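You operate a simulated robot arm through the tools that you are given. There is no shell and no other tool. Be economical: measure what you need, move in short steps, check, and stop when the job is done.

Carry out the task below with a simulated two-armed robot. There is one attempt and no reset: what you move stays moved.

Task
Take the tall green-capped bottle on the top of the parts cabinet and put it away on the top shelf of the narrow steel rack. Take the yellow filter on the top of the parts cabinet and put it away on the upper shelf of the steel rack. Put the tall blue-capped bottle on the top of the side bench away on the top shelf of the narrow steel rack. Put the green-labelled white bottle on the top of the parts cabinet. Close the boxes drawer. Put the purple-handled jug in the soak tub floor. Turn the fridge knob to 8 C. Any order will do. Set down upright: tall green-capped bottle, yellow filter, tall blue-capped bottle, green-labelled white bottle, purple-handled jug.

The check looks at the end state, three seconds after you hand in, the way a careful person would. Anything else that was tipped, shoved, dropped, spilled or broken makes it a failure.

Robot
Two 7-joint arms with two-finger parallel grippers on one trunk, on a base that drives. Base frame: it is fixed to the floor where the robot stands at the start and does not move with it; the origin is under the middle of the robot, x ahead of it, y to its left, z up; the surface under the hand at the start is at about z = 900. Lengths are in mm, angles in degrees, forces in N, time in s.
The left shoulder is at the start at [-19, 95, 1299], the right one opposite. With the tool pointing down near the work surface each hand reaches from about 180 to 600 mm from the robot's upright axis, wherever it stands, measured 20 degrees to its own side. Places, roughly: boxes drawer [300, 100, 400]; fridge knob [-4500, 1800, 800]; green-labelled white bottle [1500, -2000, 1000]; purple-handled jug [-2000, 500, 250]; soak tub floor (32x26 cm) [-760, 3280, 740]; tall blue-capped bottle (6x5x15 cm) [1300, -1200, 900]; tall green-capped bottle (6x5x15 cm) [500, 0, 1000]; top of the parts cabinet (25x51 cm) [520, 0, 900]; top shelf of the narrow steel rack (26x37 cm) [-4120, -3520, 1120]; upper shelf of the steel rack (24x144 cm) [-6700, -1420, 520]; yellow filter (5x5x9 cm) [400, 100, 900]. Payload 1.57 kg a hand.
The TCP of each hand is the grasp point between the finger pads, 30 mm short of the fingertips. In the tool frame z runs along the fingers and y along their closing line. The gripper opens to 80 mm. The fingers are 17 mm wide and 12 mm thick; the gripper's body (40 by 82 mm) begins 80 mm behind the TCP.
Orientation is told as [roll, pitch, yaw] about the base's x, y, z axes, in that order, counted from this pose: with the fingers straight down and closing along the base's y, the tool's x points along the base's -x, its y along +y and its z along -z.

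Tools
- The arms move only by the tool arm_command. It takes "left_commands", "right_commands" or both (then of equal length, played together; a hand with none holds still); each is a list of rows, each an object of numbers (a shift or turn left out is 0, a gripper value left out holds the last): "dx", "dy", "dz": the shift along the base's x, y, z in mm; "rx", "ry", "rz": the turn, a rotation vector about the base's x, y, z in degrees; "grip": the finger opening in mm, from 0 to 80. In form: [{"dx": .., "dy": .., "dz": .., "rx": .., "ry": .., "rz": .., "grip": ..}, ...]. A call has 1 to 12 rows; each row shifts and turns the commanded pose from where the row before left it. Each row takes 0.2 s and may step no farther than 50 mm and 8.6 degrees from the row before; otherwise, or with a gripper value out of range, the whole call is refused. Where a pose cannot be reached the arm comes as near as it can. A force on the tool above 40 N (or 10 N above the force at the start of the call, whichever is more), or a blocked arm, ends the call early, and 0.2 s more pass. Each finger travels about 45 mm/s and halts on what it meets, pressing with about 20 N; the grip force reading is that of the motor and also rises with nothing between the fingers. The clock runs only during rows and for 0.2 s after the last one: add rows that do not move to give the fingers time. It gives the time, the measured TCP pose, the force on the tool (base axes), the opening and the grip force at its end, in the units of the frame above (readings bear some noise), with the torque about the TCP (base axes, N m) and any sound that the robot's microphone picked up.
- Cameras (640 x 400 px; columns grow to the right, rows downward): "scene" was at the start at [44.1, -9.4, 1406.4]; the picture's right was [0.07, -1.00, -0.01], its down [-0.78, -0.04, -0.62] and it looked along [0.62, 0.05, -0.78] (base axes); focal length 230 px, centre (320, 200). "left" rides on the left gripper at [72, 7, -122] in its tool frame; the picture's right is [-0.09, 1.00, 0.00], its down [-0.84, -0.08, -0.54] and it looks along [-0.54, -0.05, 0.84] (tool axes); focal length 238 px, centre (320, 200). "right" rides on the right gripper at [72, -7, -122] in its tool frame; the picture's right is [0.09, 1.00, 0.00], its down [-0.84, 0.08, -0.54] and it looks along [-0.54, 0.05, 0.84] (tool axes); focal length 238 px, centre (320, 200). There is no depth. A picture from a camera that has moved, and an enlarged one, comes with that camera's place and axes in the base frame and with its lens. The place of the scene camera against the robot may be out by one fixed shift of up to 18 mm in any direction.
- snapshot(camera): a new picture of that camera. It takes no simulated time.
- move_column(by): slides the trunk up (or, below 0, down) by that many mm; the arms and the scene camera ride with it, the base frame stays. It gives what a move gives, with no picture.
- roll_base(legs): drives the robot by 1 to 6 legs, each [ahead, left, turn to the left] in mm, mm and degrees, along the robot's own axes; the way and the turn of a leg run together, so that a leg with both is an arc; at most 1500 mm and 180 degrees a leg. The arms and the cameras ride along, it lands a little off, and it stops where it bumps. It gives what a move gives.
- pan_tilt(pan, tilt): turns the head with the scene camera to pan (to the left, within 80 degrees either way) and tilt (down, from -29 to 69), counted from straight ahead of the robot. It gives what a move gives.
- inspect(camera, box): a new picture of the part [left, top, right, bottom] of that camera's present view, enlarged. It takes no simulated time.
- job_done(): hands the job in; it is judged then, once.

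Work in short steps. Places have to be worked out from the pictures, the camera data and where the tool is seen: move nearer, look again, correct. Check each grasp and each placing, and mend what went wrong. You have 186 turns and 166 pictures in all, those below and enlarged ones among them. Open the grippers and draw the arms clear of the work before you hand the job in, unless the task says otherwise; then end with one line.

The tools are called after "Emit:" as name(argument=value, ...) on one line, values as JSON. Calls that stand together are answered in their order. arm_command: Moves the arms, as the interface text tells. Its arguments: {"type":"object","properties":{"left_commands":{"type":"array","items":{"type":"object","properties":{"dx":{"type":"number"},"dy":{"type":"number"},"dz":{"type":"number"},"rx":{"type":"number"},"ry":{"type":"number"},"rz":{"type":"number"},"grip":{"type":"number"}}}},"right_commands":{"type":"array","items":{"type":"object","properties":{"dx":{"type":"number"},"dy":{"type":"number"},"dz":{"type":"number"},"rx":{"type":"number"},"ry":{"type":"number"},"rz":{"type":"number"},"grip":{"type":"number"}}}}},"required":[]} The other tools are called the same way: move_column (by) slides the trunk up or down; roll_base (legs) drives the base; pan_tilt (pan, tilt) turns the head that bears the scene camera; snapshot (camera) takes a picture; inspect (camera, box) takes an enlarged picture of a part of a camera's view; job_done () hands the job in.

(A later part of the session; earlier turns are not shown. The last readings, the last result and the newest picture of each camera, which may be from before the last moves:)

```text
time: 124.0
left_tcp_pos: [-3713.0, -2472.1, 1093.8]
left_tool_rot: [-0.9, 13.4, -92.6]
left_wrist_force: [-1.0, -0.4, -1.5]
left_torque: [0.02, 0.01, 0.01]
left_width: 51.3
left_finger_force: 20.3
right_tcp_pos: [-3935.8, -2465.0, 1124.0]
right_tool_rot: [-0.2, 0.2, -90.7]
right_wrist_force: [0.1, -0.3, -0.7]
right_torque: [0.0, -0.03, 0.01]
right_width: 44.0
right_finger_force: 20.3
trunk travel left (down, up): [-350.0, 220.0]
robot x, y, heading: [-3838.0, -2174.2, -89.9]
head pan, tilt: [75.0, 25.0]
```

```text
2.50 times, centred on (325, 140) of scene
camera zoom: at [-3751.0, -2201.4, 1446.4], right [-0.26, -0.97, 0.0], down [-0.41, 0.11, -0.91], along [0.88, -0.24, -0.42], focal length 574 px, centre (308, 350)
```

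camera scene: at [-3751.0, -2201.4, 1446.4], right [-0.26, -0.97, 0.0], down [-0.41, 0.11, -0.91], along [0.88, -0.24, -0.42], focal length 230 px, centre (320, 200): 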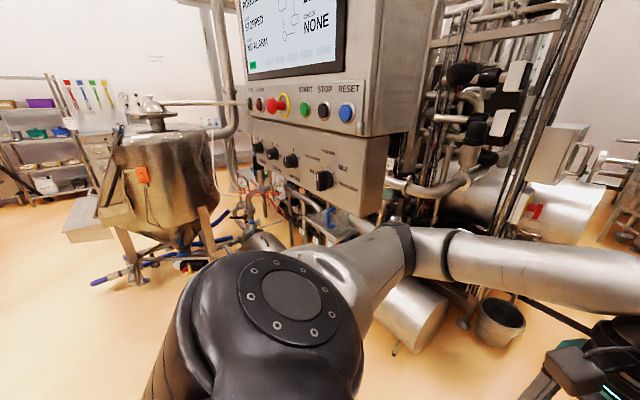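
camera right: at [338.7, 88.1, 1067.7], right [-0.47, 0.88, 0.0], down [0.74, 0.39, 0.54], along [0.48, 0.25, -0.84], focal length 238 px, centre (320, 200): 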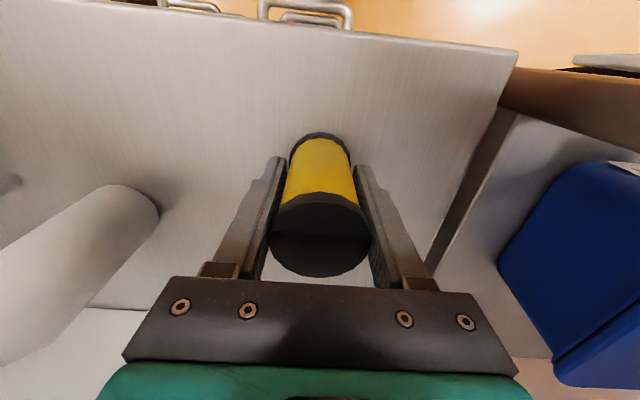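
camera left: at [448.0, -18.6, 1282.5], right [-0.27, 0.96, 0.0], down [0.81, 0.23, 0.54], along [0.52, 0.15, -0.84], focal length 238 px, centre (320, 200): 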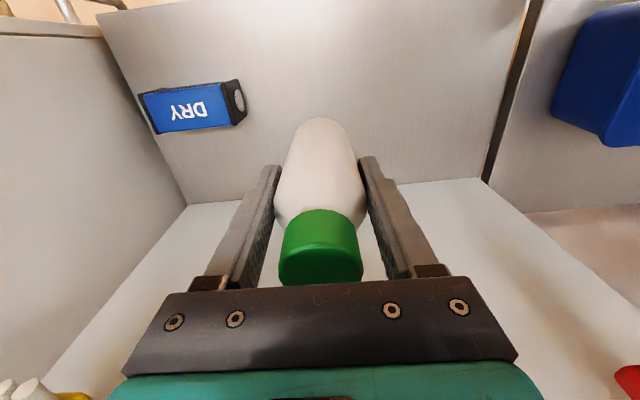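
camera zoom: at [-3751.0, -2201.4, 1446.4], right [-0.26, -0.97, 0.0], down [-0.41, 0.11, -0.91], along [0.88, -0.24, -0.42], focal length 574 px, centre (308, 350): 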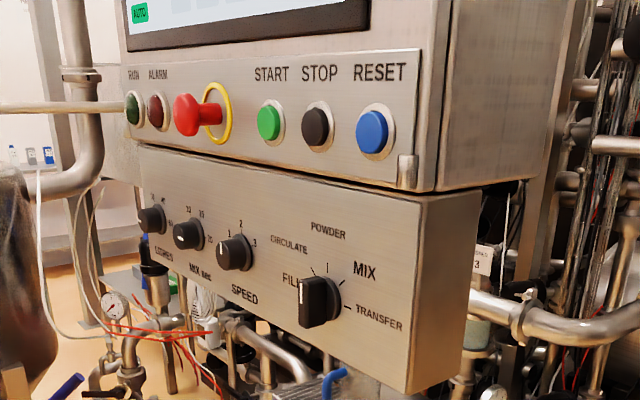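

Panel knobs and screen look undisturbed ("STOPPED, no alarm"). I straighten the left hand; the current line x≈-3838 runs midway between both obstacles, so I go straight ahead.

Emit:
arm_command(left_commands=[{"rx": -6.75, "dz": 34, "dy": -17}, {"rx": -6.75, "dz": 34, "dy": -17}, {}])

Emit:
roll_base(legs=[[780, 0, 0]])

Emit:
pan_tilt(pan=-15, tilt=40)

Emit:
snapshot(camera="scene")

```text
time: 124.8
left_tcp_pos: [-3713.1, -2505.6, 1160.8]
left_tool_rot: [-0.3, -0.2, -92.5]
left_wrist_force: [-0.1, 0.4, -1.6]
left_torque: [0.05, -0.03, -0.02]
left_width: 51.2
left_finger_force: 20.1
right_tcp_pos: [-3935.3, -2464.4, 1123.0]
right_tool_rot: [-0.2, 0.2, -90.8]
right_wrist_force: [-0.1, 0.4, -0.8]
right_torque: [-0.01, 0.02, 0.03]
right_width: 44.2
right_finger_force: 20.7
trunk travel left (down, up): [-350.0, 220.0]
robot x, y, heading: [-3841.9, -2172.9, -90.1]
head pan, tilt: [75.0, 25.0]
```

```text
time: 126.6
left_tcp_pos: [-3702.2, -2661.8, 1163.9]
left_tool_rot: [-0.9, -1.0, -93.4]
left_wrist_force: [-0.5, -0.4, -1.5]
left_torque: [0.0, -0.01, 0.0]
left_width: 51.4
left_finger_force: 20.7
right_tcp_pos: [-3934.1, -2619.3, 1125.2]
right_tool_rot: [-1.0, 0.0, -93.4]
right_wrist_force: [-0.1, -0.2, -0.2]
right_torque: [-0.02, -0.02, 0.0]
right_width: 44.2
right_finger_force: 20.4
trunk travel left (down, up): [-350.0, 220.0]
robot x, y, heading: [-3838.4, -2345.7, -91.1]
head pan, tilt: [75.0, 25.0]
stopped in leg 1: the robot was blocked; the commanded pose is now the measured one
```

```text
time: 128.3
left_tcp_pos: [-3702.7, -2659.8, 1166.2]
left_tool_rot: [-0.8, -1.3, -93.1]
left_wrist_force: [-0.5, -0.2, -1.8]
left_torque: [0.01, 0.01, -0.01]
left_width: 51.7
left_finger_force: 19.7
right_tcp_pos: [-3932.9, -2617.6, 1126.6]
right_tool_rot: [-1.1, -0.1, -93.0]
right_wrist_force: [0.1, -0.6, -1.2]
right_torque: [0.01, 0.01, -0.02]
right_width: 44.2
right_finger_force: 20.2
trunk travel left (down, up): [-350.0, 220.0]
robot x, y, heading: [-3839.4, -2348.1, -90.4]
head pan, tilt: [-15.0, 40.0]
```

```text
107 pictures are left
camera scene: at [-3846.4, -2406.7, 1425.0], right [-0.96, 0.27, 0.01], down [0.16, 0.6, -0.78], along [-0.21, -0.75, -0.62], focal length 230 px, centre (320, 200)
```

scene: 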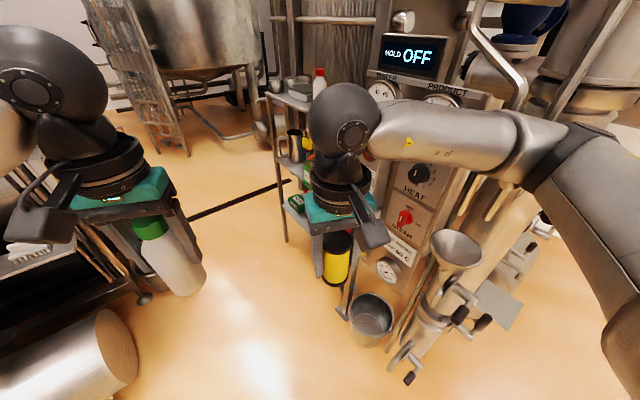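

The right elbow met the pipe column; the gap is barely wider than my elbows. I extend both hands forward to narrow the span and take the middle line x≈-3800.

Emit:
roll_base(legs=[[-60, 0, 0], [0, 38, 0]])

Emit:
arm_command(left_commands=[{"dy": -40}, {"dy": -40}, {"dy": -40}, {}], right_commands=[{"dy": -50, "dx": -8}, {"dy": -50, "dx": -8}, {"dy": -50, "dx": -8}, {}])

Emit:
roll_base(legs=[[500, 0, 0]])

Emit:
snapshot(camera="scene")

```text
time: 129.7
left_tcp_pos: [-3672.3, -2616.7, 1162.9]
left_tool_rot: [-0.3, -0.4, -92.9]
left_wrist_force: [1.2, 0.5, -1.7]
left_torque: [0.02, 0.05, -0.01]
left_width: 51.5
left_finger_force: 19.6
right_tcp_pos: [-3903.6, -2576.7, 1126.1]
right_tool_rot: [-0.7, -0.1, -92.9]
right_wrist_force: [-2.6, -0.6, 5.9]
right_torque: [0.08, -0.2, 0.02]
right_width: 44.0
right_finger_force: 20.1
trunk travel left (down, up): [-350.0, 220.0]
robot x, y, heading: [-3799.3, -2287.5, -90.4]
head pan, tilt: [-15.0, 40.0]
```

```text
refused: row 1 steps farther than a row can; nothing moved
```

```text
time: 132.0
left_tcp_pos: [-3656.1, -2961.6, 1163.2]
left_tool_rot: [-1.0, -1.2, -93.5]
left_wrist_force: [-0.2, -1.1, -2.1]
left_torque: [0.01, -0.01, 0.01]
left_width: 51.4
left_finger_force: 20.0
right_tcp_pos: [-3889.6, -2921.0, 1127.1]
right_tool_rot: [-1.7, 0.0, -94.3]
right_wrist_force: [0.7, 0.3, -1.1]
right_torque: [0.04, -0.02, 0.0]
right_width: 43.9
right_finger_force: 20.7
trunk travel left (down, up): [-350.0, 220.0]
robot x, y, heading: [-3796.7, -2648.5, -91.0]
head pan, tilt: [-15.0, 40.0]
stopped in leg 1: the robot was blocked; the commanded pose is now the measured one
```

```text
106 pictures are left
camera scene: at [-3796.5, -2708.3, 1425.5], right [-0.96, 0.28, 0.01], down [0.16, 0.6, -0.78], along [-0.22, -0.75, -0.62], focal length 230 px, centre (320, 200)
```

scene: 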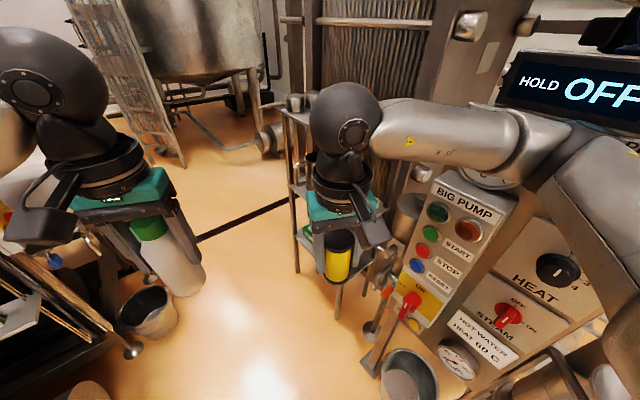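

The right elbow meets the display panel. I back off a little, sidestep left into the wider part, then go on.

Emit:
roll_base(legs=[[-50, 0, 0], [0, 170, 0], [300, 60, 0]])

Emit:
snapshot(camera="scene")

Emit:
pan_tilt(pan=70, tilt=35)

Emit:
snapshot(camera="scene")

```text
time: 135.6
left_tcp_pos: [-3450.5, -3239.6, 1159.6]
left_tool_rot: [-0.1, 0.1, -93.3]
left_wrist_force: [-0.7, 0.6, -2.9]
left_torque: [0.04, 0.0, 0.02]
left_width: 51.4
left_finger_force: 20.4
right_tcp_pos: [-3685.9, -3195.7, 1118.0]
right_tool_rot: [-0.7, 1.4, -94.2]
right_wrist_force: [0.2, -0.1, -1.5]
right_torque: [0.01, 0.01, 0.0]
right_width: 44.0
right_finger_force: 19.9
trunk travel left (down, up): [-350.0, 220.0]
robot x, y, heading: [-3576.5, -2901.3, -90.9]
head pan, tilt: [-15.0, 40.0]
```

```text
105 pictures are left
camera scene: at [-3597.4, -2991.1, 1423.0], right [-0.96, 0.27, 0.0], down [0.18, 0.62, -0.77], along [-0.21, -0.74, -0.64], focal length 230 px, centre (320, 200)
```

scene: 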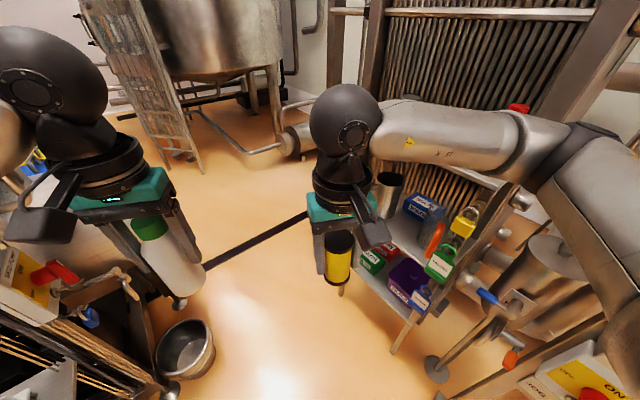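

```text
time: 137.2
left_tcp_pos: [-3449.8, -3239.2, 1159.3]
left_tool_rot: [-0.2, 0.2, -93.4]
left_wrist_force: [0.8, 0.2, -1.9]
left_torque: [-0.01, 0.02, -0.01]
left_width: 51.2
left_finger_force: 20.1
right_tcp_pos: [-3684.6, -3195.4, 1118.2]
right_tool_rot: [-0.8, 1.5, -94.1]
right_wrist_force: [0.0, 0.2, -0.5]
right_torque: [-0.01, 0.0, 0.0]
right_width: 44.2
right_finger_force: 19.8
trunk travel left (down, up): [-350.0, 220.0]
robot x, y, heading: [-3573.9, -2903.4, -91.1]
head pan, tilt: [70.0, 35.0]
```

```text
104 pictures are left
camera scene: at [-3492.0, -2940.0, 1430.7], right [-0.36, -0.93, 0.0], down [-0.54, 0.21, -0.82], along [0.77, -0.29, -0.57], focal length 230 px, centre (320, 200)
```

scene: 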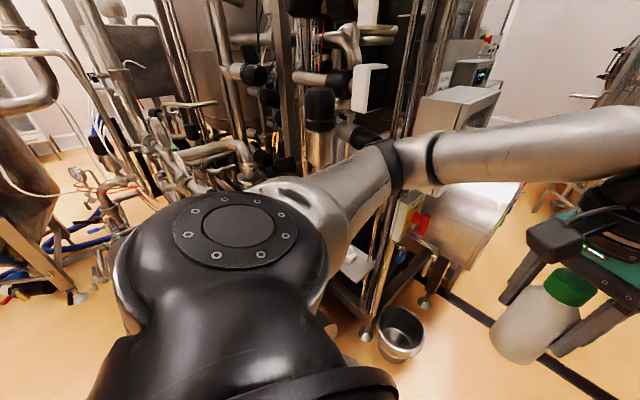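

The rack's front is turned about 20°, facing (0.94, 0.34). I move 250 mm on and turn right 69° to face it.

Emit:
roll_base(legs=[[250, 0, 0], [0, 0, -69]])

Emit:
pan_tilt(pan=0, tilt=40)

Emit:
snapshot(camera="scene")

```text
time: 142.0
left_tcp_pos: [-3846.4, -3391.4, 1160.0]
left_tool_rot: [-0.2, 0.1, -161.9]
left_wrist_force: [-0.2, -0.1, -1.7]
left_torque: [-0.02, 0.0, 0.03]
left_width: 51.4
left_finger_force: 19.9
right_tcp_pos: [-3890.8, -3158.5, 1117.8]
right_tool_rot: [-0.8, 1.4, -162.6]
right_wrist_force: [0.2, -0.3, -1.3]
right_torque: [0.02, -0.05, -0.01]
right_width: 43.9
right_finger_force: 20.5
trunk travel left (down, up): [-350.0, 220.0]
robot x, y, heading: [-3578.8, -3154.6, -159.4]
head pan, tilt: [70.0, 35.0]
```

```text
time: 143.4
left_tcp_pos: [-3845.9, -3391.3, 1160.8]
left_tool_rot: [-0.2, 0.1, -162.0]
left_wrist_force: [-0.4, 0.6, -2.2]
left_torque: [-0.02, 0.03, 0.01]
left_width: 51.4
left_finger_force: 20.2
right_tcp_pos: [-3891.0, -3158.4, 1116.9]
right_tool_rot: [-0.8, 1.4, -162.5]
right_wrist_force: [0.0, 0.4, 0.3]
right_torque: [0.01, 0.01, 0.01]
right_width: 44.1
right_finger_force: 19.8
trunk travel left (down, up): [-350.0, 220.0]
robot x, y, heading: [-3581.1, -3152.2, -159.4]
head pan, tilt: [0.0, 40.0]
```

```text
103 pictures are left
camera scene: at [-3667.0, -3181.5, 1423.1], right [-0.35, 0.94, 0.0], down [0.6, 0.23, -0.77], along [-0.72, -0.27, -0.64], focal length 230 px, centre (320, 200)
```

scene: 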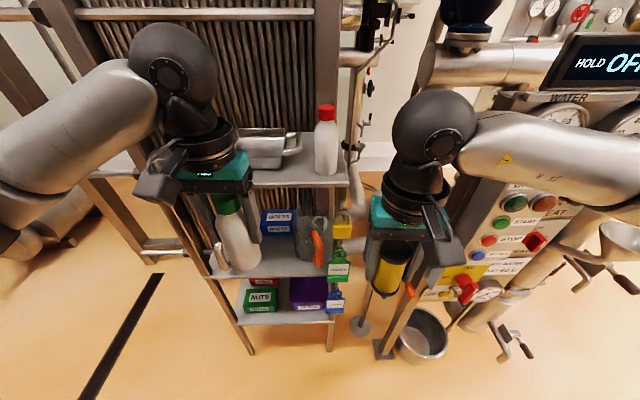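

I face the rack squarely: a pan and a red-capped bottle stand on the top shelf. I raise the trunk and look from above with the left wrist camera.

Emit:
move_column(by=220)

Emit:
snapshot(camera="left")

Emit:
snapshot(camera="scene")

```text
time: 145.7
left_tcp_pos: [-3846.3, -3391.6, 1380.2]
left_tool_rot: [-0.2, 0.0, -161.9]
left_wrist_force: [0.0, 0.4, -1.3]
left_torque: [-0.01, 0.0, -0.01]
left_width: 51.3
left_finger_force: 20.0
right_tcp_pos: [-3891.7, -3157.4, 1337.8]
right_tool_rot: [-0.8, 1.4, -162.6]
right_wrist_force: [-0.6, 0.1, -0.9]
right_torque: [0.02, 0.01, 0.02]
right_width: 44.1
right_finger_force: 19.8
trunk travel left (down, up): [-570.0, 0.0]
robot x, y, heading: [-3579.7, -3152.3, -159.5]
head pan, tilt: [0.0, 40.0]
```

```text
102 pictures are left
camera left: at [-3774.8, -3375.9, 1501.6], right [0.22, -0.97, 0.0], down [-0.82, -0.19, 0.54], along [-0.53, -0.12, -0.84], focal length 238 px, centre (320, 200)
```

left: 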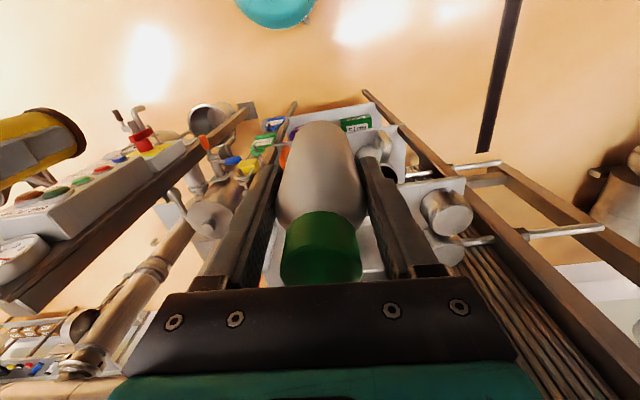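

```text
101 pictures are left
camera scene: at [-3667.1, -3181.5, 1642.7], right [-0.35, 0.94, 0.0], down [0.6, 0.23, -0.77], along [-0.72, -0.27, -0.64], focal length 230 px, centre (320, 200)
```

scene: 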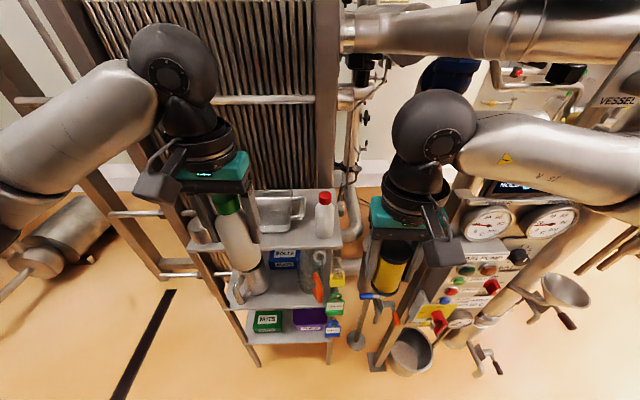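

I slide the left hand aside for a clear view of the shelf.

Emit:
arm_command(left_commands=[{"dx": 17, "dy": -46}, {"dx": 17, "dy": -46}, {"dx": 17, "dy": -46}])

Emit:
inspect(camera="scene", box=[140, 150, 400, 310])

```text
time: 146.5
left_tcp_pos: [-3792.9, -3532.6, 1379.3]
left_tool_rot: [-0.2, 0.0, -161.9]
left_wrist_force: [0.4, 0.1, -2.7]
left_torque: [0.03, -0.02, 0.01]
left_width: 51.7
left_finger_force: 20.3
right_tcp_pos: [-3889.9, -3159.6, 1337.5]
right_tool_rot: [-0.8, 1.5, -162.6]
right_wrist_force: [0.2, -0.6, 0.2]
right_torque: [0.03, 0.0, 0.01]
right_width: 44.1
right_finger_force: 20.2
trunk travel left (down, up): [-570.0, 0.0]
robot x, y, heading: [-3579.7, -3153.2, -159.3]
head pan, tilt: [0.0, 40.0]
```

```text
2.46 times, centred on (270, 230) of scene
camera zoom: at [-3665.6, -3182.8, 1642.9], right [-0.35, 0.94, 0.0], down [0.6, 0.23, -0.77], along [-0.72, -0.27, -0.64], focal length 565 px, centre (443, 126)
```

zoom: 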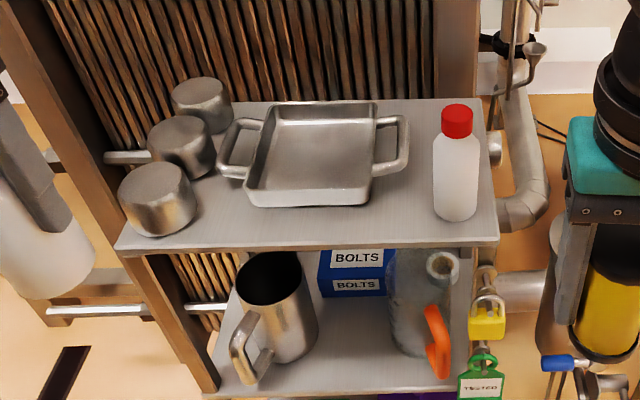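

The shelf's free spots: behind the red-capped bottle (green bottle now), and in front of the tray. I raise the right hand, bring the left hand in, and reposition the base to (-3700, -3330) heading 180.

Emit:
arm_command(left_commands=[{"dx": -17, "dy": 46}, {"dx": -17, "dy": 46}, {"dx": -17, "dy": 46}], right_commands=[{"dz": 25}, {"dz": 25}, {}])

Emit:
roll_base(legs=[[100, 123, 0], [0, 0, -20.7], [74, 0, 0]])

Emit:
snapshot(camera="scene")

Emit:
snapshot(camera="left")

```text
time: 147.3
left_tcp_pos: [-3849.2, -3390.7, 1381.1]
left_tool_rot: [0.0, 0.0, -162.0]
left_wrist_force: [0.0, 1.4, -1.8]
left_torque: [-0.03, -0.03, -0.01]
left_width: 51.5
left_finger_force: 20.0
right_tcp_pos: [-3892.6, -3156.3, 1387.2]
right_tool_rot: [-0.7, 1.4, -162.6]
right_wrist_force: [0.3, 0.4, -0.8]
right_torque: [-0.02, -0.04, 0.04]
right_width: 44.1
right_finger_force: 20.4
trunk travel left (down, up): [-570.0, 0.0]
robot x, y, heading: [-3579.4, -3150.8, -159.4]
head pan, tilt: [0.0, 40.0]
```

```text
time: 150.5
left_tcp_pos: [-4040.4, -3431.0, 1380.0]
left_tool_rot: [-0.1, 0.2, 177.5]
left_wrist_force: [0.1, -0.1, -2.8]
left_torque: [0.0, -0.02, -0.01]
left_width: 51.5
left_finger_force: 19.9
right_tcp_pos: [-3999.4, -3196.6, 1387.2]
right_tool_rot: [-0.8, 1.3, 176.7]
right_wrist_force: [-0.4, -0.3, -1.1]
right_torque: [-0.01, -0.01, -0.03]
right_width: 44.3
right_finger_force: 20.3
trunk travel left (down, up): [-570.0, 0.0]
robot x, y, heading: [-3705.0, -3299.5, 179.8]
head pan, tilt: [0.0, 40.0]
```

```text
99 pictures are left
camera scene: at [-3799.3, -3296.5, 1642.7], right [0.0, 1.0, 0.0], down [0.64, 0.0, -0.77], along [-0.77, 0.0, -0.64], focal length 230 px, centre (320, 200)
```

scene: 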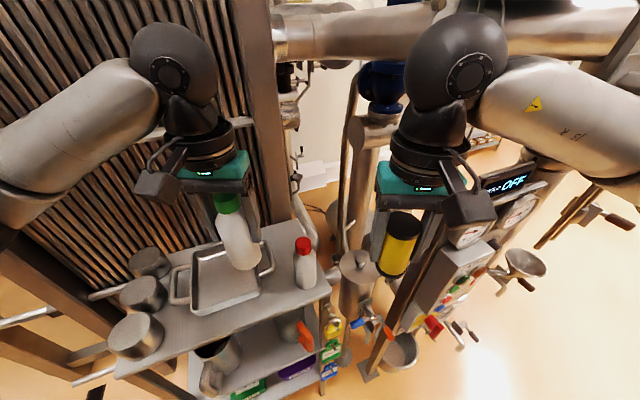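

```text
98 pictures are left
camera left: at [-3968.1, -3441.0, 1502.0], right [-0.14, -0.99, 0.0], down [-0.83, 0.11, 0.54], along [-0.53, 0.08, -0.84], focal length 238 px, centre (320, 200)
```

left: 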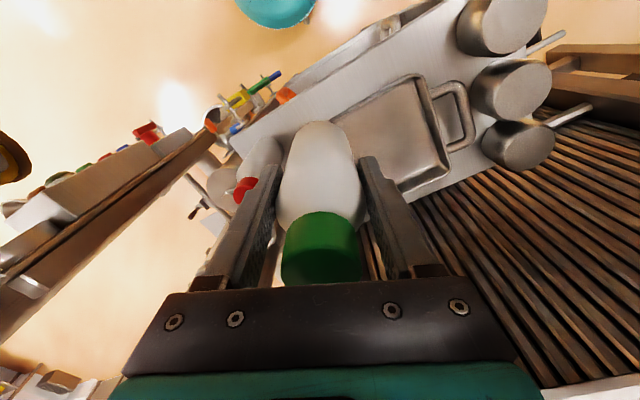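

From this view: red bottle at (-4107, -3332), shelf right edge from (-4093, -3272) towards (-0.91, -0.41). I aim the green bottle at (-4208, -3379), behind the red one, and turn the hand to the rack's angle.

Emit:
arm_command(left_commands=[{"dx": -42, "dy": 13, "rz": 8.3}, {"dx": -42, "dy": 13, "rz": 8.3}, {"dx": -42, "dy": 13, "rz": 8.3}, {"dx": -42, "dy": 13}, {}])

Emit:
snapshot(camera="left")

Emit:
snapshot(camera="scene")

```text
time: 151.7
left_tcp_pos: [-4206.1, -3380.3, 1381.0]
left_tool_rot: [-0.2, 0.1, -157.5]
left_wrist_force: [0.3, -0.7, -2.8]
left_torque: [-0.01, 0.0, -0.01]
left_width: 51.6
left_finger_force: 20.1
right_tcp_pos: [-3996.8, -3197.7, 1387.1]
right_tool_rot: [-0.9, 1.3, 176.8]
right_wrist_force: [-0.7, -0.9, -0.2]
right_torque: [-0.01, 0.01, -0.04]
right_width: 44.1
right_finger_force: 19.8
trunk travel left (down, up): [-570.0, 0.0]
robot x, y, heading: [-3703.7, -3302.3, 180.1]
head pan, tilt: [0.0, 40.0]
```

```text
97 pictures are left
camera left: at [-4136.2, -3358.8, 1503.0], right [0.29, -0.96, 0.0], down [-0.8, -0.25, 0.54], along [-0.52, -0.16, -0.84], focal length 238 px, centre (320, 200)
```

left: 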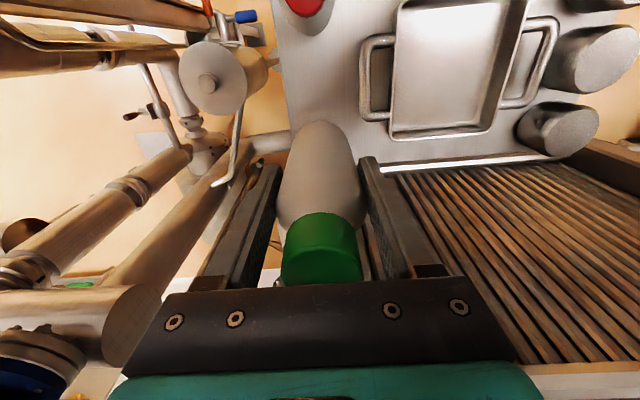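

```text
96 pictures are left
camera scene: at [-3797.1, -3297.8, 1642.9], right [0.0, 1.0, 0.0], down [0.64, 0.0, -0.77], along [-0.77, 0.0, -0.64], focal length 230 px, centre (320, 200)
```

scene: 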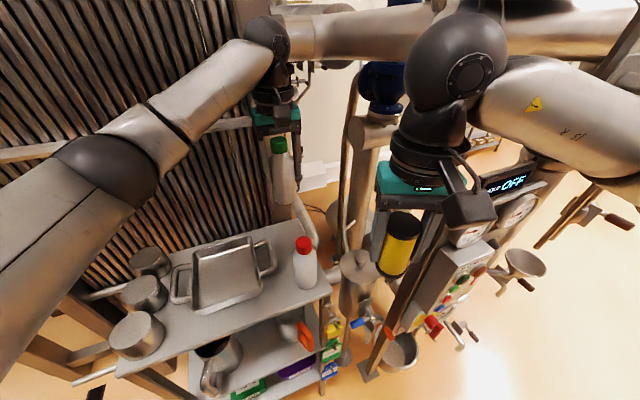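

Projection puts the base 20 mm inside the right edge and clear of tray and red bottle. I descend.

Emit:
arm_command(left_commands=[{"dx": -1, "dz": -35}, {"dz": -35}, {"dz": -35}, {"dz": -35}, {"dz": -22}, {}])

Emit:
snapshot(camera="left")

Emit:
snapshot(camera="scene")

```text
time: 153.1
left_tcp_pos: [-4207.6, -3377.9, 1218.1]
left_tool_rot: [-0.2, 0.1, -157.6]
left_wrist_force: [-0.5, 0.2, -1.6]
left_torque: [0.0, 0.01, 0.03]
left_width: 51.4
left_finger_force: 20.2
right_tcp_pos: [-3997.6, -3196.7, 1387.8]
right_tool_rot: [-0.8, 1.4, 176.9]
right_wrist_force: [0.6, -0.5, 0.1]
right_torque: [0.02, -0.01, 0.0]
right_width: 44.0
right_finger_force: 19.7
trunk travel left (down, up): [-570.0, 0.0]
robot x, y, heading: [-3703.9, -3303.0, 179.6]
head pan, tilt: [0.0, 40.0]
```

```text
95 pictures are left
camera left: at [-4137.7, -3357.3, 1340.0], right [0.29, -0.96, 0.0], down [-0.8, -0.25, 0.54], along [-0.52, -0.16, -0.84], focal length 238 px, centre (320, 200)
```

left: 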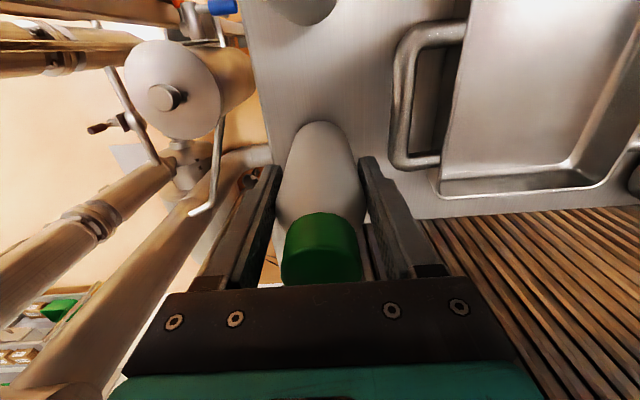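

```text
94 pictures are left
camera scene: at [-3798.0, -3296.7, 1642.8], right [0.0, 1.0, 0.0], down [0.64, 0.0, -0.77], along [-0.77, 0.0, -0.64], focal length 230 px, centre (320, 200)
```

scene: 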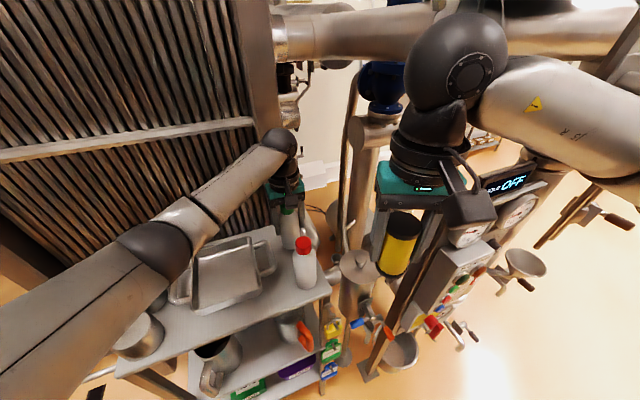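

Good alignment. Now I lower in small steps until contact shows.

Emit:
arm_command(left_commands=[{"dz": -4}, {"dz": -3}, {"dz": -2}, {"dz": -2}, {"dz": -1}, {}])

```text
time: 154.5
left_tcp_pos: [-4208.1, -3380.2, 1208.2]
left_tool_rot: [-0.2, 0.0, -157.6]
left_wrist_force: [-0.6, -0.8, 5.9]
left_torque: [-0.18, -0.07, -0.02]
left_width: 51.4
left_finger_force: 20.4
right_tcp_pos: [-3996.4, -3197.1, 1387.6]
right_tool_rot: [-0.8, 1.4, 176.8]
right_wrist_force: [0.7, 0.8, -1.2]
right_torque: [-0.03, 0.04, 0.0]
right_width: 44.3
right_finger_force: 20.0
trunk travel left (down, up): [-570.0, 0.0]
robot x, y, heading: [-3704.4, -3299.9, 180.1]
head pan, tilt: [0.0, 40.0]
```

Contact felt (+6 N): the bottle stands. I open moderately and rise.

Emit:
arm_command(left_commands=[{"grip": 58}, {"grip": 66}, {}, {"dz": 30}, {"dz": 45}, {"dz": 45}, {"dz": 45}, {}])

Emit:
snapshot(camera="left")

```text
time: 156.3
left_tcp_pos: [-4208.5, -3380.4, 1370.8]
left_tool_rot: [-0.1, 0.2, -157.6]
left_wrist_force: [-0.4, 0.2, 0.3]
left_torque: [-0.01, -0.01, 0.0]
left_width: 66.1
left_finger_force: 0.0
right_tcp_pos: [-3998.6, -3197.5, 1387.9]
right_tool_rot: [-0.8, 1.4, 176.8]
right_wrist_force: [-0.2, 0.1, -0.6]
right_torque: [-0.01, -0.05, 0.01]
right_width: 44.2
right_finger_force: 20.4
trunk travel left (down, up): [-570.0, 0.0]
robot x, y, heading: [-3699.7, -3301.3, 179.9]
head pan, tilt: [0.0, 40.0]
```

```text
93 pictures are left
camera left: at [-4139.0, -3359.2, 1492.5], right [0.29, -0.96, 0.0], down [-0.8, -0.25, 0.54], along [-0.52, -0.16, -0.84], focal length 238 px, centre (320, 200)
```

left: 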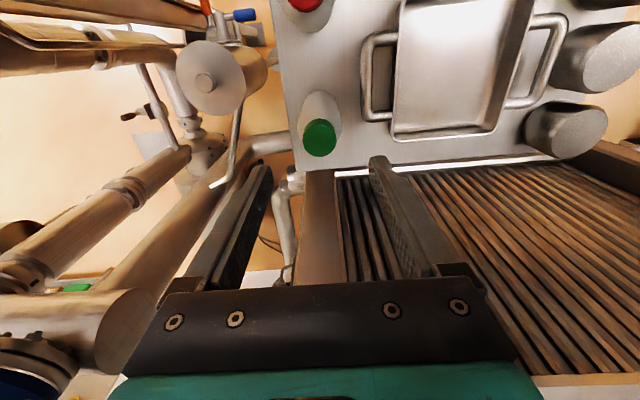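

The green bottle stands behind the red one. I withdraw the left hand and retrace the way out of the aisle.

Emit:
arm_command(left_commands=[{"dx": 42, "dy": -13, "rz": -8.3}, {"dx": 42, "dy": -13, "rz": -8.3}, {"dx": 42, "dy": -13, "rz": -8.3}, {"dx": 42, "dy": -13}, {}])

Emit:
roll_base(legs=[[-74, 0, 0], [0, 0, 20.7], [-100, -123, 0], [0, 0, 69], [-250, 0, 0]])

Emit:
move_column(by=-220)

```text
time: 157.5
left_tcp_pos: [-4041.5, -3430.1, 1371.0]
left_tool_rot: [-0.1, 0.3, 177.5]
left_wrist_force: [-0.8, 0.4, 0.0]
left_torque: [0.03, -0.07, 0.03]
left_width: 66.0
left_finger_force: 0.1
right_tcp_pos: [-3997.8, -3195.5, 1387.6]
right_tool_rot: [-0.7, 1.4, 176.8]
right_wrist_force: [-0.1, 1.4, 0.0]
right_torque: [0.0, 0.0, 0.01]
right_width: 44.0
right_finger_force: 20.1
trunk travel left (down, up): [-570.0, 0.0]
robot x, y, heading: [-3702.7, -3301.3, 179.8]
head pan, tilt: [0.0, 40.0]
```

```text
time: 165.1
left_tcp_pos: [-3454.4, -3238.2, 1370.8]
left_tool_rot: [-0.2, 0.0, -92.8]
left_wrist_force: [-0.5, -0.1, 0.1]
left_torque: [0.0, -0.01, 0.03]
left_width: 65.9
left_finger_force: 0.0
right_tcp_pos: [-3685.4, -3194.3, 1387.4]
right_tool_rot: [-0.8, 1.5, -93.7]
right_wrist_force: [0.2, 0.4, -1.0]
right_torque: [0.04, -0.02, 0.0]
right_width: 44.3
right_finger_force: 19.9
trunk travel left (down, up): [-570.0, 0.0]
robot x, y, heading: [-3578.6, -2900.2, -90.5]
head pan, tilt: [0.0, 40.0]
```

```text
time: 167.4
left_tcp_pos: [-3451.9, -3239.6, 1152.5]
left_tool_rot: [-0.2, 0.1, -93.0]
left_wrist_force: [-0.5, 0.1, 0.0]
left_torque: [-0.01, -0.01, -0.01]
left_width: 66.2
left_finger_force: 0.1
right_tcp_pos: [-3686.4, -3195.8, 1168.1]
right_tool_rot: [-0.8, 1.2, -93.7]
right_wrist_force: [-0.8, 0.5, -0.2]
right_torque: [0.01, -0.01, 0.0]
right_width: 44.1
right_finger_force: 19.6
trunk travel left (down, up): [-350.0, 220.0]
robot x, y, heading: [-3580.5, -2904.3, -90.5]
head pan, tilt: [0.0, 40.0]
```

Now backward through the gap on the x≈-3797 line.

Emit:
roll_base(legs=[[-305, -60, 0.5], [0, -157, 0], [-600, 0, 0]])

```text
time: 173.5
left_tcp_pos: [-3664.9, -2333.9, 1151.6]
left_tool_rot: [-0.1, 0.1, -92.5]
left_wrist_force: [-0.2, 0.7, -0.3]
left_torque: [0.01, 0.0, 0.01]
left_width: 66.3
left_finger_force: 0.0
right_tcp_pos: [-3899.1, -2291.1, 1166.0]
right_tool_rot: [-0.7, 1.4, -93.2]
right_wrist_force: [-0.2, -0.3, -1.2]
right_torque: [-0.02, 0.01, 0.05]
right_width: 43.8
right_finger_force: 19.7
trunk travel left (down, up): [-350.0, 220.0]
robot x, y, heading: [-3792.6, -1997.1, -90.1]
head pan, tilt: [0.0, 40.0]
```

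Out of the gap. I back out further, turn to face -x and drive toward the steel rack.

Emit:
roll_base(legs=[[-600, 0, 0], [0, 0, -90], [1500, 0, 0]])

Emit:
pan_tilt(pan=0, tilt=25)

Emit:
snapshot(camera="scene")

```text
time: 187.7
left_tcp_pos: [-5625.0, -1513.3, 1151.5]
left_tool_rot: [0.0, 0.1, 177.1]
left_wrist_force: [0.1, 0.0, -0.5]
left_torque: [-0.01, -0.02, 0.01]
left_width: 66.0
left_finger_force: 0.0
right_tcp_pos: [-5580.7, -1280.7, 1167.3]
right_tool_rot: [-0.8, 1.5, 176.4]
right_wrist_force: [0.6, -0.1, -0.5]
right_torque: [0.01, 0.0, 0.01]
right_width: 44.2
right_finger_force: 20.6
trunk travel left (down, up): [-350.0, 220.0]
robot x, y, heading: [-5288.7, -1386.6, 179.6]
head pan, tilt: [0.0, 40.0]
```

```text
time: 188.5
left_tcp_pos: [-5623.4, -1512.4, 1152.3]
left_tool_rot: [0.0, 0.1, 177.0]
left_wrist_force: [0.6, 0.4, -0.2]
left_torque: [-0.02, 0.01, -0.02]
left_width: 66.0
left_finger_force: 0.1
right_tcp_pos: [-5580.4, -1280.2, 1166.4]
right_tool_rot: [-0.8, 1.4, 176.3]
right_wrist_force: [-0.5, 0.1, -0.4]
right_torque: [0.0, 0.03, -0.03]
right_width: 44.0
right_finger_force: 19.5
trunk travel left (down, up): [-350.0, 220.0]
robot x, y, heading: [-5286.1, -1389.3, 179.6]
head pan, tilt: [0.0, 25.0]
```

```text
92 pictures are left
camera scene: at [-5387.9, -1381.1, 1446.1], right [0.01, 1.0, 0.0], down [0.42, 0.0, -0.91], along [-0.91, 0.01, -0.42], focal length 230 px, centre (320, 200)
```

scene: 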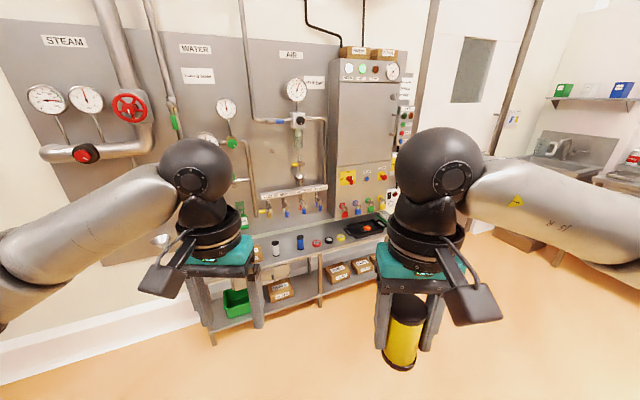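

Emit:
inspect(camera="scene", box=[180, 180, 420, 330])

```text
2.67 times, centred on (300, 255) of scene
camera zoom: at [-5387.9, -1381.1, 1446.1], right [0.01, 1.0, 0.0], down [0.42, 0.0, -0.91], along [-0.91, 0.01, -0.42], focal length 612 px, centre (373, 53)
```

zoom: 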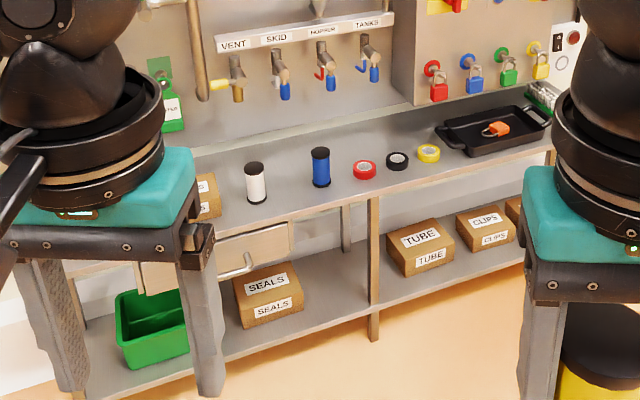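

The upper shelf front edge runs along (-0.364, 0.931); a white and a blue filter leave a 160 mm gap between them around (-6597, -1568). I turn to face the rack squarely and come near.

Emit:
roll_base(legs=[[0, 0, 21.7], [680, -219, 0]])

Emit:
move_column(by=-350)

Emit:
pan_tilt(pan=0, tilt=45)

Emit:
snapshot(camera="scene")

Emit:
snapshot(camera="right")

```text
time: 193.5
left_tcp_pos: [-6264.9, -1668.9, 1150.8]
left_tool_rot: [-0.1, 0.1, -161.4]
left_wrist_force: [-0.3, 0.0, 0.0]
left_torque: [-0.01, -0.03, 0.01]
left_width: 65.8
left_finger_force: 0.1
right_tcp_pos: [-6309.6, -1436.8, 1166.8]
right_tool_rot: [-0.7, 1.4, -162.2]
right_wrist_force: [0.7, -0.2, -0.3]
right_torque: [0.0, -0.01, 0.03]
right_width: 44.4
right_finger_force: 20.0
trunk travel left (down, up): [-350.0, 220.0]
robot x, y, heading: [-5997.6, -1426.2, -158.9]
head pan, tilt: [0.0, 25.0]
```

```text
time: 196.9
left_tcp_pos: [-6265.8, -1669.6, 801.6]
left_tool_rot: [-0.1, 0.1, -161.4]
left_wrist_force: [0.7, 0.5, 0.4]
left_torque: [0.02, 0.01, 0.02]
left_width: 66.0
left_finger_force: 0.0
right_tcp_pos: [-6308.7, -1435.2, 817.2]
right_tool_rot: [-0.9, 1.4, -162.2]
right_wrist_force: [0.3, -0.6, -0.7]
right_torque: [0.01, -0.01, 0.02]
right_width: 44.1
right_finger_force: 19.3
trunk travel left (down, up): [0.0, 570.0]
robot x, y, heading: [-5997.6, -1427.5, -159.2]
head pan, tilt: [0.0, 25.0]
```

```text
time: 197.8
left_tcp_pos: [-6265.3, -1669.1, 803.2]
left_tool_rot: [-0.1, 0.1, -161.4]
left_wrist_force: [-0.9, -1.9, 0.3]
left_torque: [0.0, 0.04, 0.0]
left_width: 66.1
left_finger_force: 0.0
right_tcp_pos: [-6308.7, -1435.5, 817.8]
right_tool_rot: [-0.7, 1.5, -162.2]
right_wrist_force: [-0.4, -0.8, -1.3]
right_torque: [0.01, -0.01, -0.03]
right_width: 44.1
right_finger_force: 20.1
trunk travel left (down, up): [0.0, 570.0]
robot x, y, heading: [-5999.6, -1427.5, -159.1]
head pan, tilt: [0.0, 45.0]
```

```text
90 pictures are left
camera scene: at [-6081.4, -1455.9, 1065.6], right [-0.36, 0.93, 0.0], down [0.66, 0.25, -0.71], along [-0.66, -0.25, -0.71], focal length 230 px, centre (320, 200)
```

scene: 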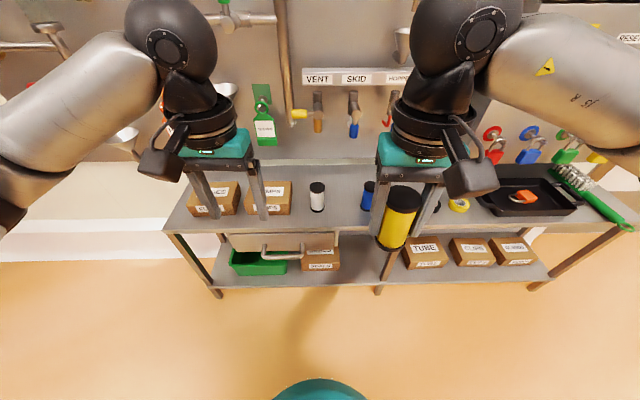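

```text
89 pictures are left
camera right: at [-6245.2, -1410.1, 941.0], right [0.39, -0.92, -0.01], down [-0.78, -0.34, 0.52], along [-0.48, -0.2, -0.85], focal length 238 px, centre (320, 200)
```

right: 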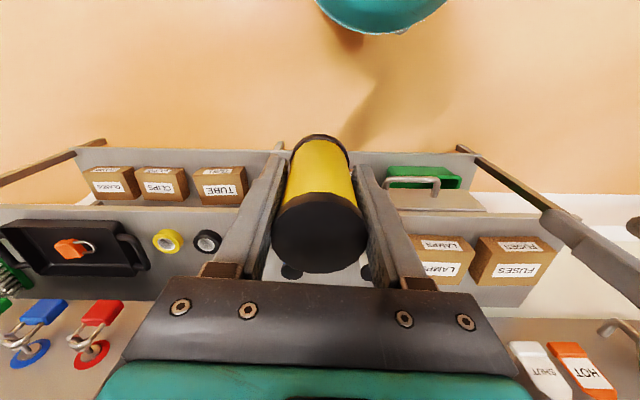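

White at (-6538, -1639), blue at (-6605, -1490): the midpoint is (-6572, -1565). I drive 110 mm closer and bring the right hand above it.

Emit:
roll_base(legs=[[110, 0, 0]])

Emit:
arm_command(right_commands=[{"dx": -40, "dy": -22, "dz": -20}, {"dx": -40, "dy": -23, "dz": -20}, {"dx": -40, "dy": -23, "dz": -10}, {"dx": -40, "dy": -23}, {}])

Emit:
snapshot(camera="right")

Emit:
snapshot(camera="scene")

```text
time: 199.0
left_tcp_pos: [-6365.9, -1707.0, 801.4]
left_tool_rot: [-0.2, 0.1, -161.4]
left_wrist_force: [-0.2, -0.9, -0.5]
left_torque: [0.03, -0.04, 0.0]
left_width: 66.0
left_finger_force: 0.0
right_tcp_pos: [-6410.1, -1475.3, 817.5]
right_tool_rot: [-0.8, 1.4, -162.1]
right_wrist_force: [-0.3, -0.6, -0.9]
right_torque: [0.03, 0.0, -0.02]
right_width: 44.2
right_finger_force: 19.8
trunk travel left (down, up): [0.0, 570.0]
robot x, y, heading: [-6103.3, -1467.9, -159.1]
head pan, tilt: [0.0, 45.0]
```

```text
refused: row 2 steps farther than a row can; nothing moved
```

```text
88 pictures are left
camera right: at [-6347.0, -1449.3, 941.0], right [0.39, -0.92, -0.01], down [-0.78, -0.34, 0.52], along [-0.48, -0.2, -0.85], focal length 238 px, centre (320, 200)
```

right: 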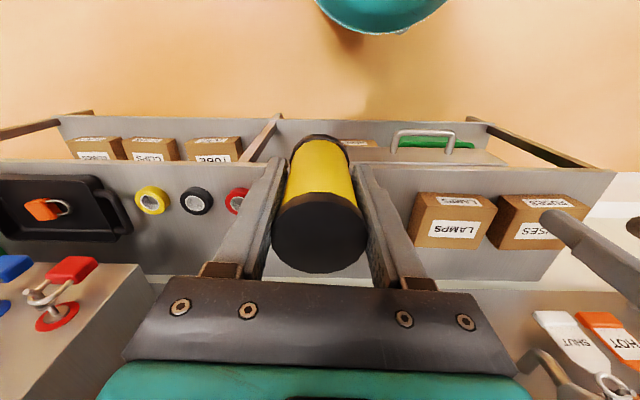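

```text
87 pictures are left
camera scene: at [-6183.2, -1495.1, 1065.6], right [-0.36, 0.93, 0.0], down [0.66, 0.25, -0.71], along [-0.66, -0.25, -0.71], focal length 230 px, centre (320, 200)
```

scene: 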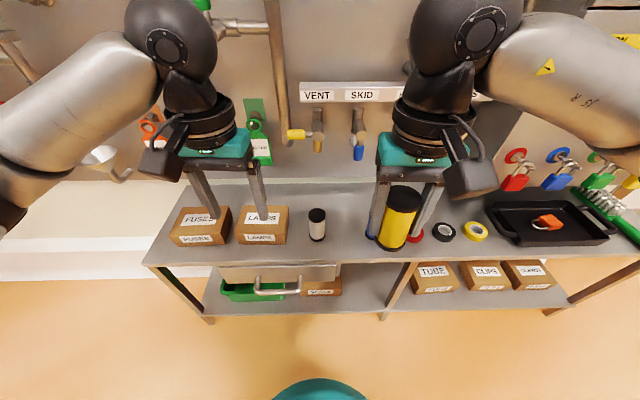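

Emit:
arm_command(right_commands=[{"dx": -40, "dy": -22, "dz": -10}, {"dx": -40, "dy": -22, "dz": -10}, {"dx": -41, "dy": -23, "dz": -10}, {"dx": -41, "dy": -23}, {}])

Emit:
snapshot(camera="right")

Emit:
snapshot(camera="scene")

```text
time: 200.2
left_tcp_pos: [-6366.1, -1708.6, 800.4]
left_tool_rot: [-0.1, 0.2, -161.4]
left_wrist_force: [-1.1, 0.0, -0.2]
left_torque: [-0.01, 0.02, 0.0]
left_width: 65.9
left_finger_force: 0.1
right_tcp_pos: [-6573.7, -1564.5, 786.2]
right_tool_rot: [-0.9, 1.4, -162.1]
right_wrist_force: [0.5, -0.4, -1.1]
right_torque: [0.02, -0.01, 0.0]
right_width: 44.2
right_finger_force: 19.5
trunk travel left (down, up): [0.0, 570.0]
robot x, y, heading: [-6099.1, -1465.7, -159.1]
head pan, tilt: [0.0, 45.0]
```

```text
86 pictures are left
camera right: at [-6509.1, -1539.4, 910.0], right [0.39, -0.92, -0.01], down [-0.78, -0.34, 0.52], along [-0.48, -0.2, -0.85], focal length 238 px, centre (320, 200)
```

right: 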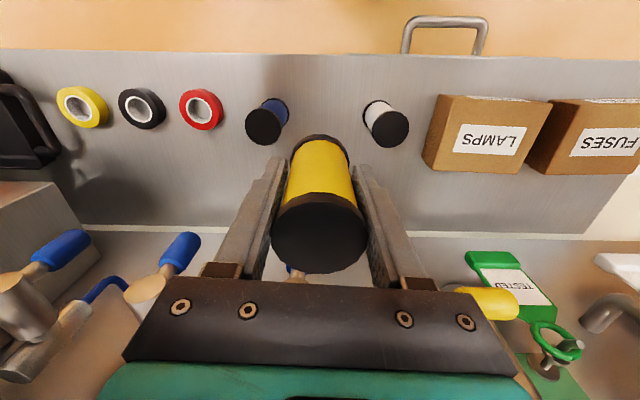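

```text
85 pictures are left
camera scene: at [-6183.3, -1495.2, 1065.6], right [-0.36, 0.93, 0.0], down [0.66, 0.25, -0.71], along [-0.66, -0.25, -0.71], focal length 230 px, centre (320, 200)
```

scene: 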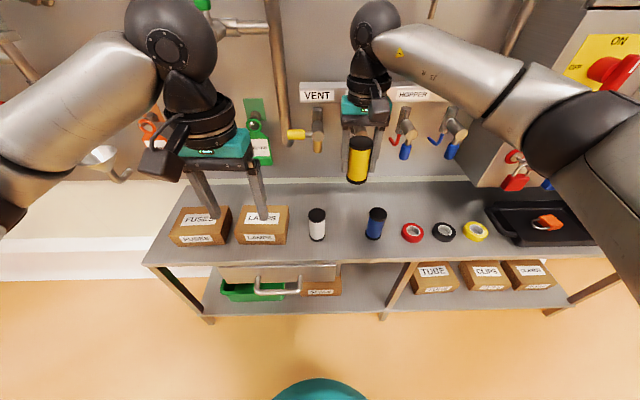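

Aligned between the neighbours. I descend toward the shelf.

Emit:
arm_command(right_commands=[{"dz": -45}, {"dz": -45}, {"dz": -45}, {"dz": -45}, {"dz": -20}, {}])

Emit:
snapshot(camera="right")

```text
time: 201.6
left_tcp_pos: [-6366.0, -1708.0, 801.6]
left_tool_rot: [-0.1, 0.1, -161.3]
left_wrist_force: [-0.2, 0.3, -0.3]
left_torque: [0.0, 0.01, 0.02]
left_width: 66.0
left_finger_force: 0.0
right_tcp_pos: [-6572.6, -1565.4, 587.0]
right_tool_rot: [-0.8, 1.4, -162.2]
right_wrist_force: [0.7, 0.6, -0.2]
right_torque: [0.0, -0.01, 0.04]
right_width: 44.3
right_finger_force: 19.8
trunk travel left (down, up): [0.0, 570.0]
robot x, y, heading: [-6099.2, -1469.0, -158.9]
head pan, tilt: [0.0, 45.0]
```

```text
84 pictures are left
camera right: at [-6509.4, -1539.3, 711.1], right [0.39, -0.92, -0.01], down [-0.78, -0.34, 0.52], along [-0.48, -0.2, -0.85], focal length 238 px, centre (320, 200)
```

right: 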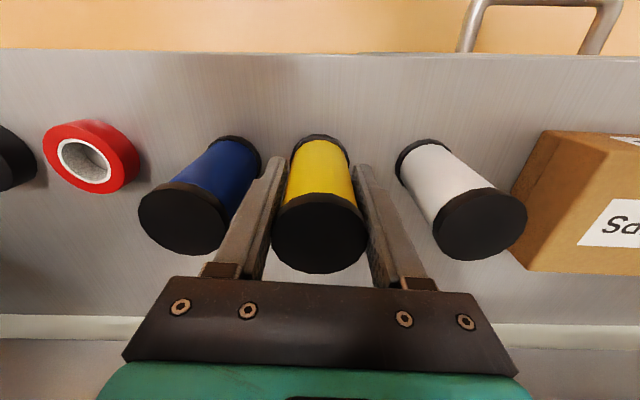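

The blue one is a bit nearer, so I shift 8 mm toward the white one, then set down in small steps.

Emit:
arm_command(right_commands=[{"dx": 3.4, "dy": -7.5}, {"dz": -10}, {"dz": -5}, {"dz": -3}, {"dz": -2}, {"dz": -2}, {}])

```text
time: 203.2
left_tcp_pos: [-6366.7, -1707.9, 802.2]
left_tool_rot: [-0.1, 0.1, -161.4]
left_wrist_force: [-0.7, 1.0, 0.2]
left_torque: [0.02, -0.01, 0.01]
left_width: 65.9
left_finger_force: 0.1
right_tcp_pos: [-6569.8, -1572.9, 564.2]
right_tool_rot: [-0.6, 1.4, -162.1]
right_wrist_force: [-1.0, -2.2, 4.0]
right_torque: [-0.18, 0.03, -0.03]
right_width: 43.9
right_finger_force: 19.7
trunk travel left (down, up): [0.0, 570.0]
robot x, y, heading: [-6101.5, -1469.1, -159.2]
head pan, tilt: [0.0, 45.0]
```

Contact at z≈564. I open gently to 55 mm and rise.

Emit:
arm_command(right_commands=[{"grip": 50}, {"grip": 56}, {}, {"dz": 20}, {"dz": 40}, {"dz": 40}, {"dz": 40}, {}])

Emit:
snapshot(camera="right")

```text
time: 205.0
left_tcp_pos: [-6367.1, -1709.0, 801.4]
left_tool_rot: [-0.1, 0.2, -161.4]
left_wrist_force: [-0.7, -0.1, -0.2]
left_torque: [-0.04, 0.02, -0.02]
left_width: 66.0
left_finger_force: 0.1
right_tcp_pos: [-6568.5, -1570.6, 706.6]
right_tool_rot: [-0.9, 1.4, -162.2]
right_wrist_force: [0.6, 0.2, 0.6]
right_torque: [-0.04, -0.01, 0.04]
right_width: 56.1
right_finger_force: 0.0
trunk travel left (down, up): [0.0, 570.0]
robot x, y, heading: [-6102.9, -1467.5, -159.1]
head pan, tilt: [0.0, 45.0]
```

```text
83 pictures are left
camera right: at [-6505.0, -1546.2, 829.5], right [0.39, -0.92, -0.01], down [-0.78, -0.34, 0.52], along [-0.48, -0.2, -0.85], focal length 238 px, centre (320, 200)
```

right: 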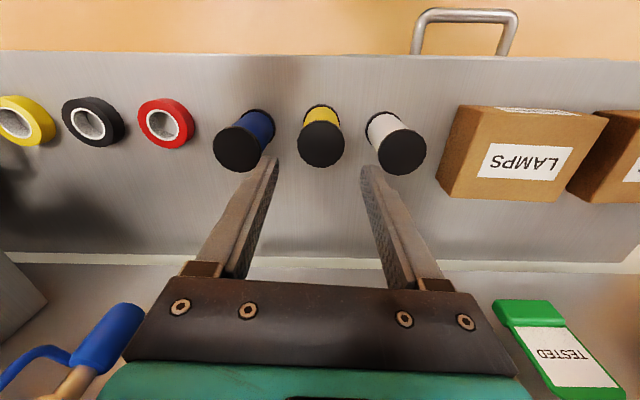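

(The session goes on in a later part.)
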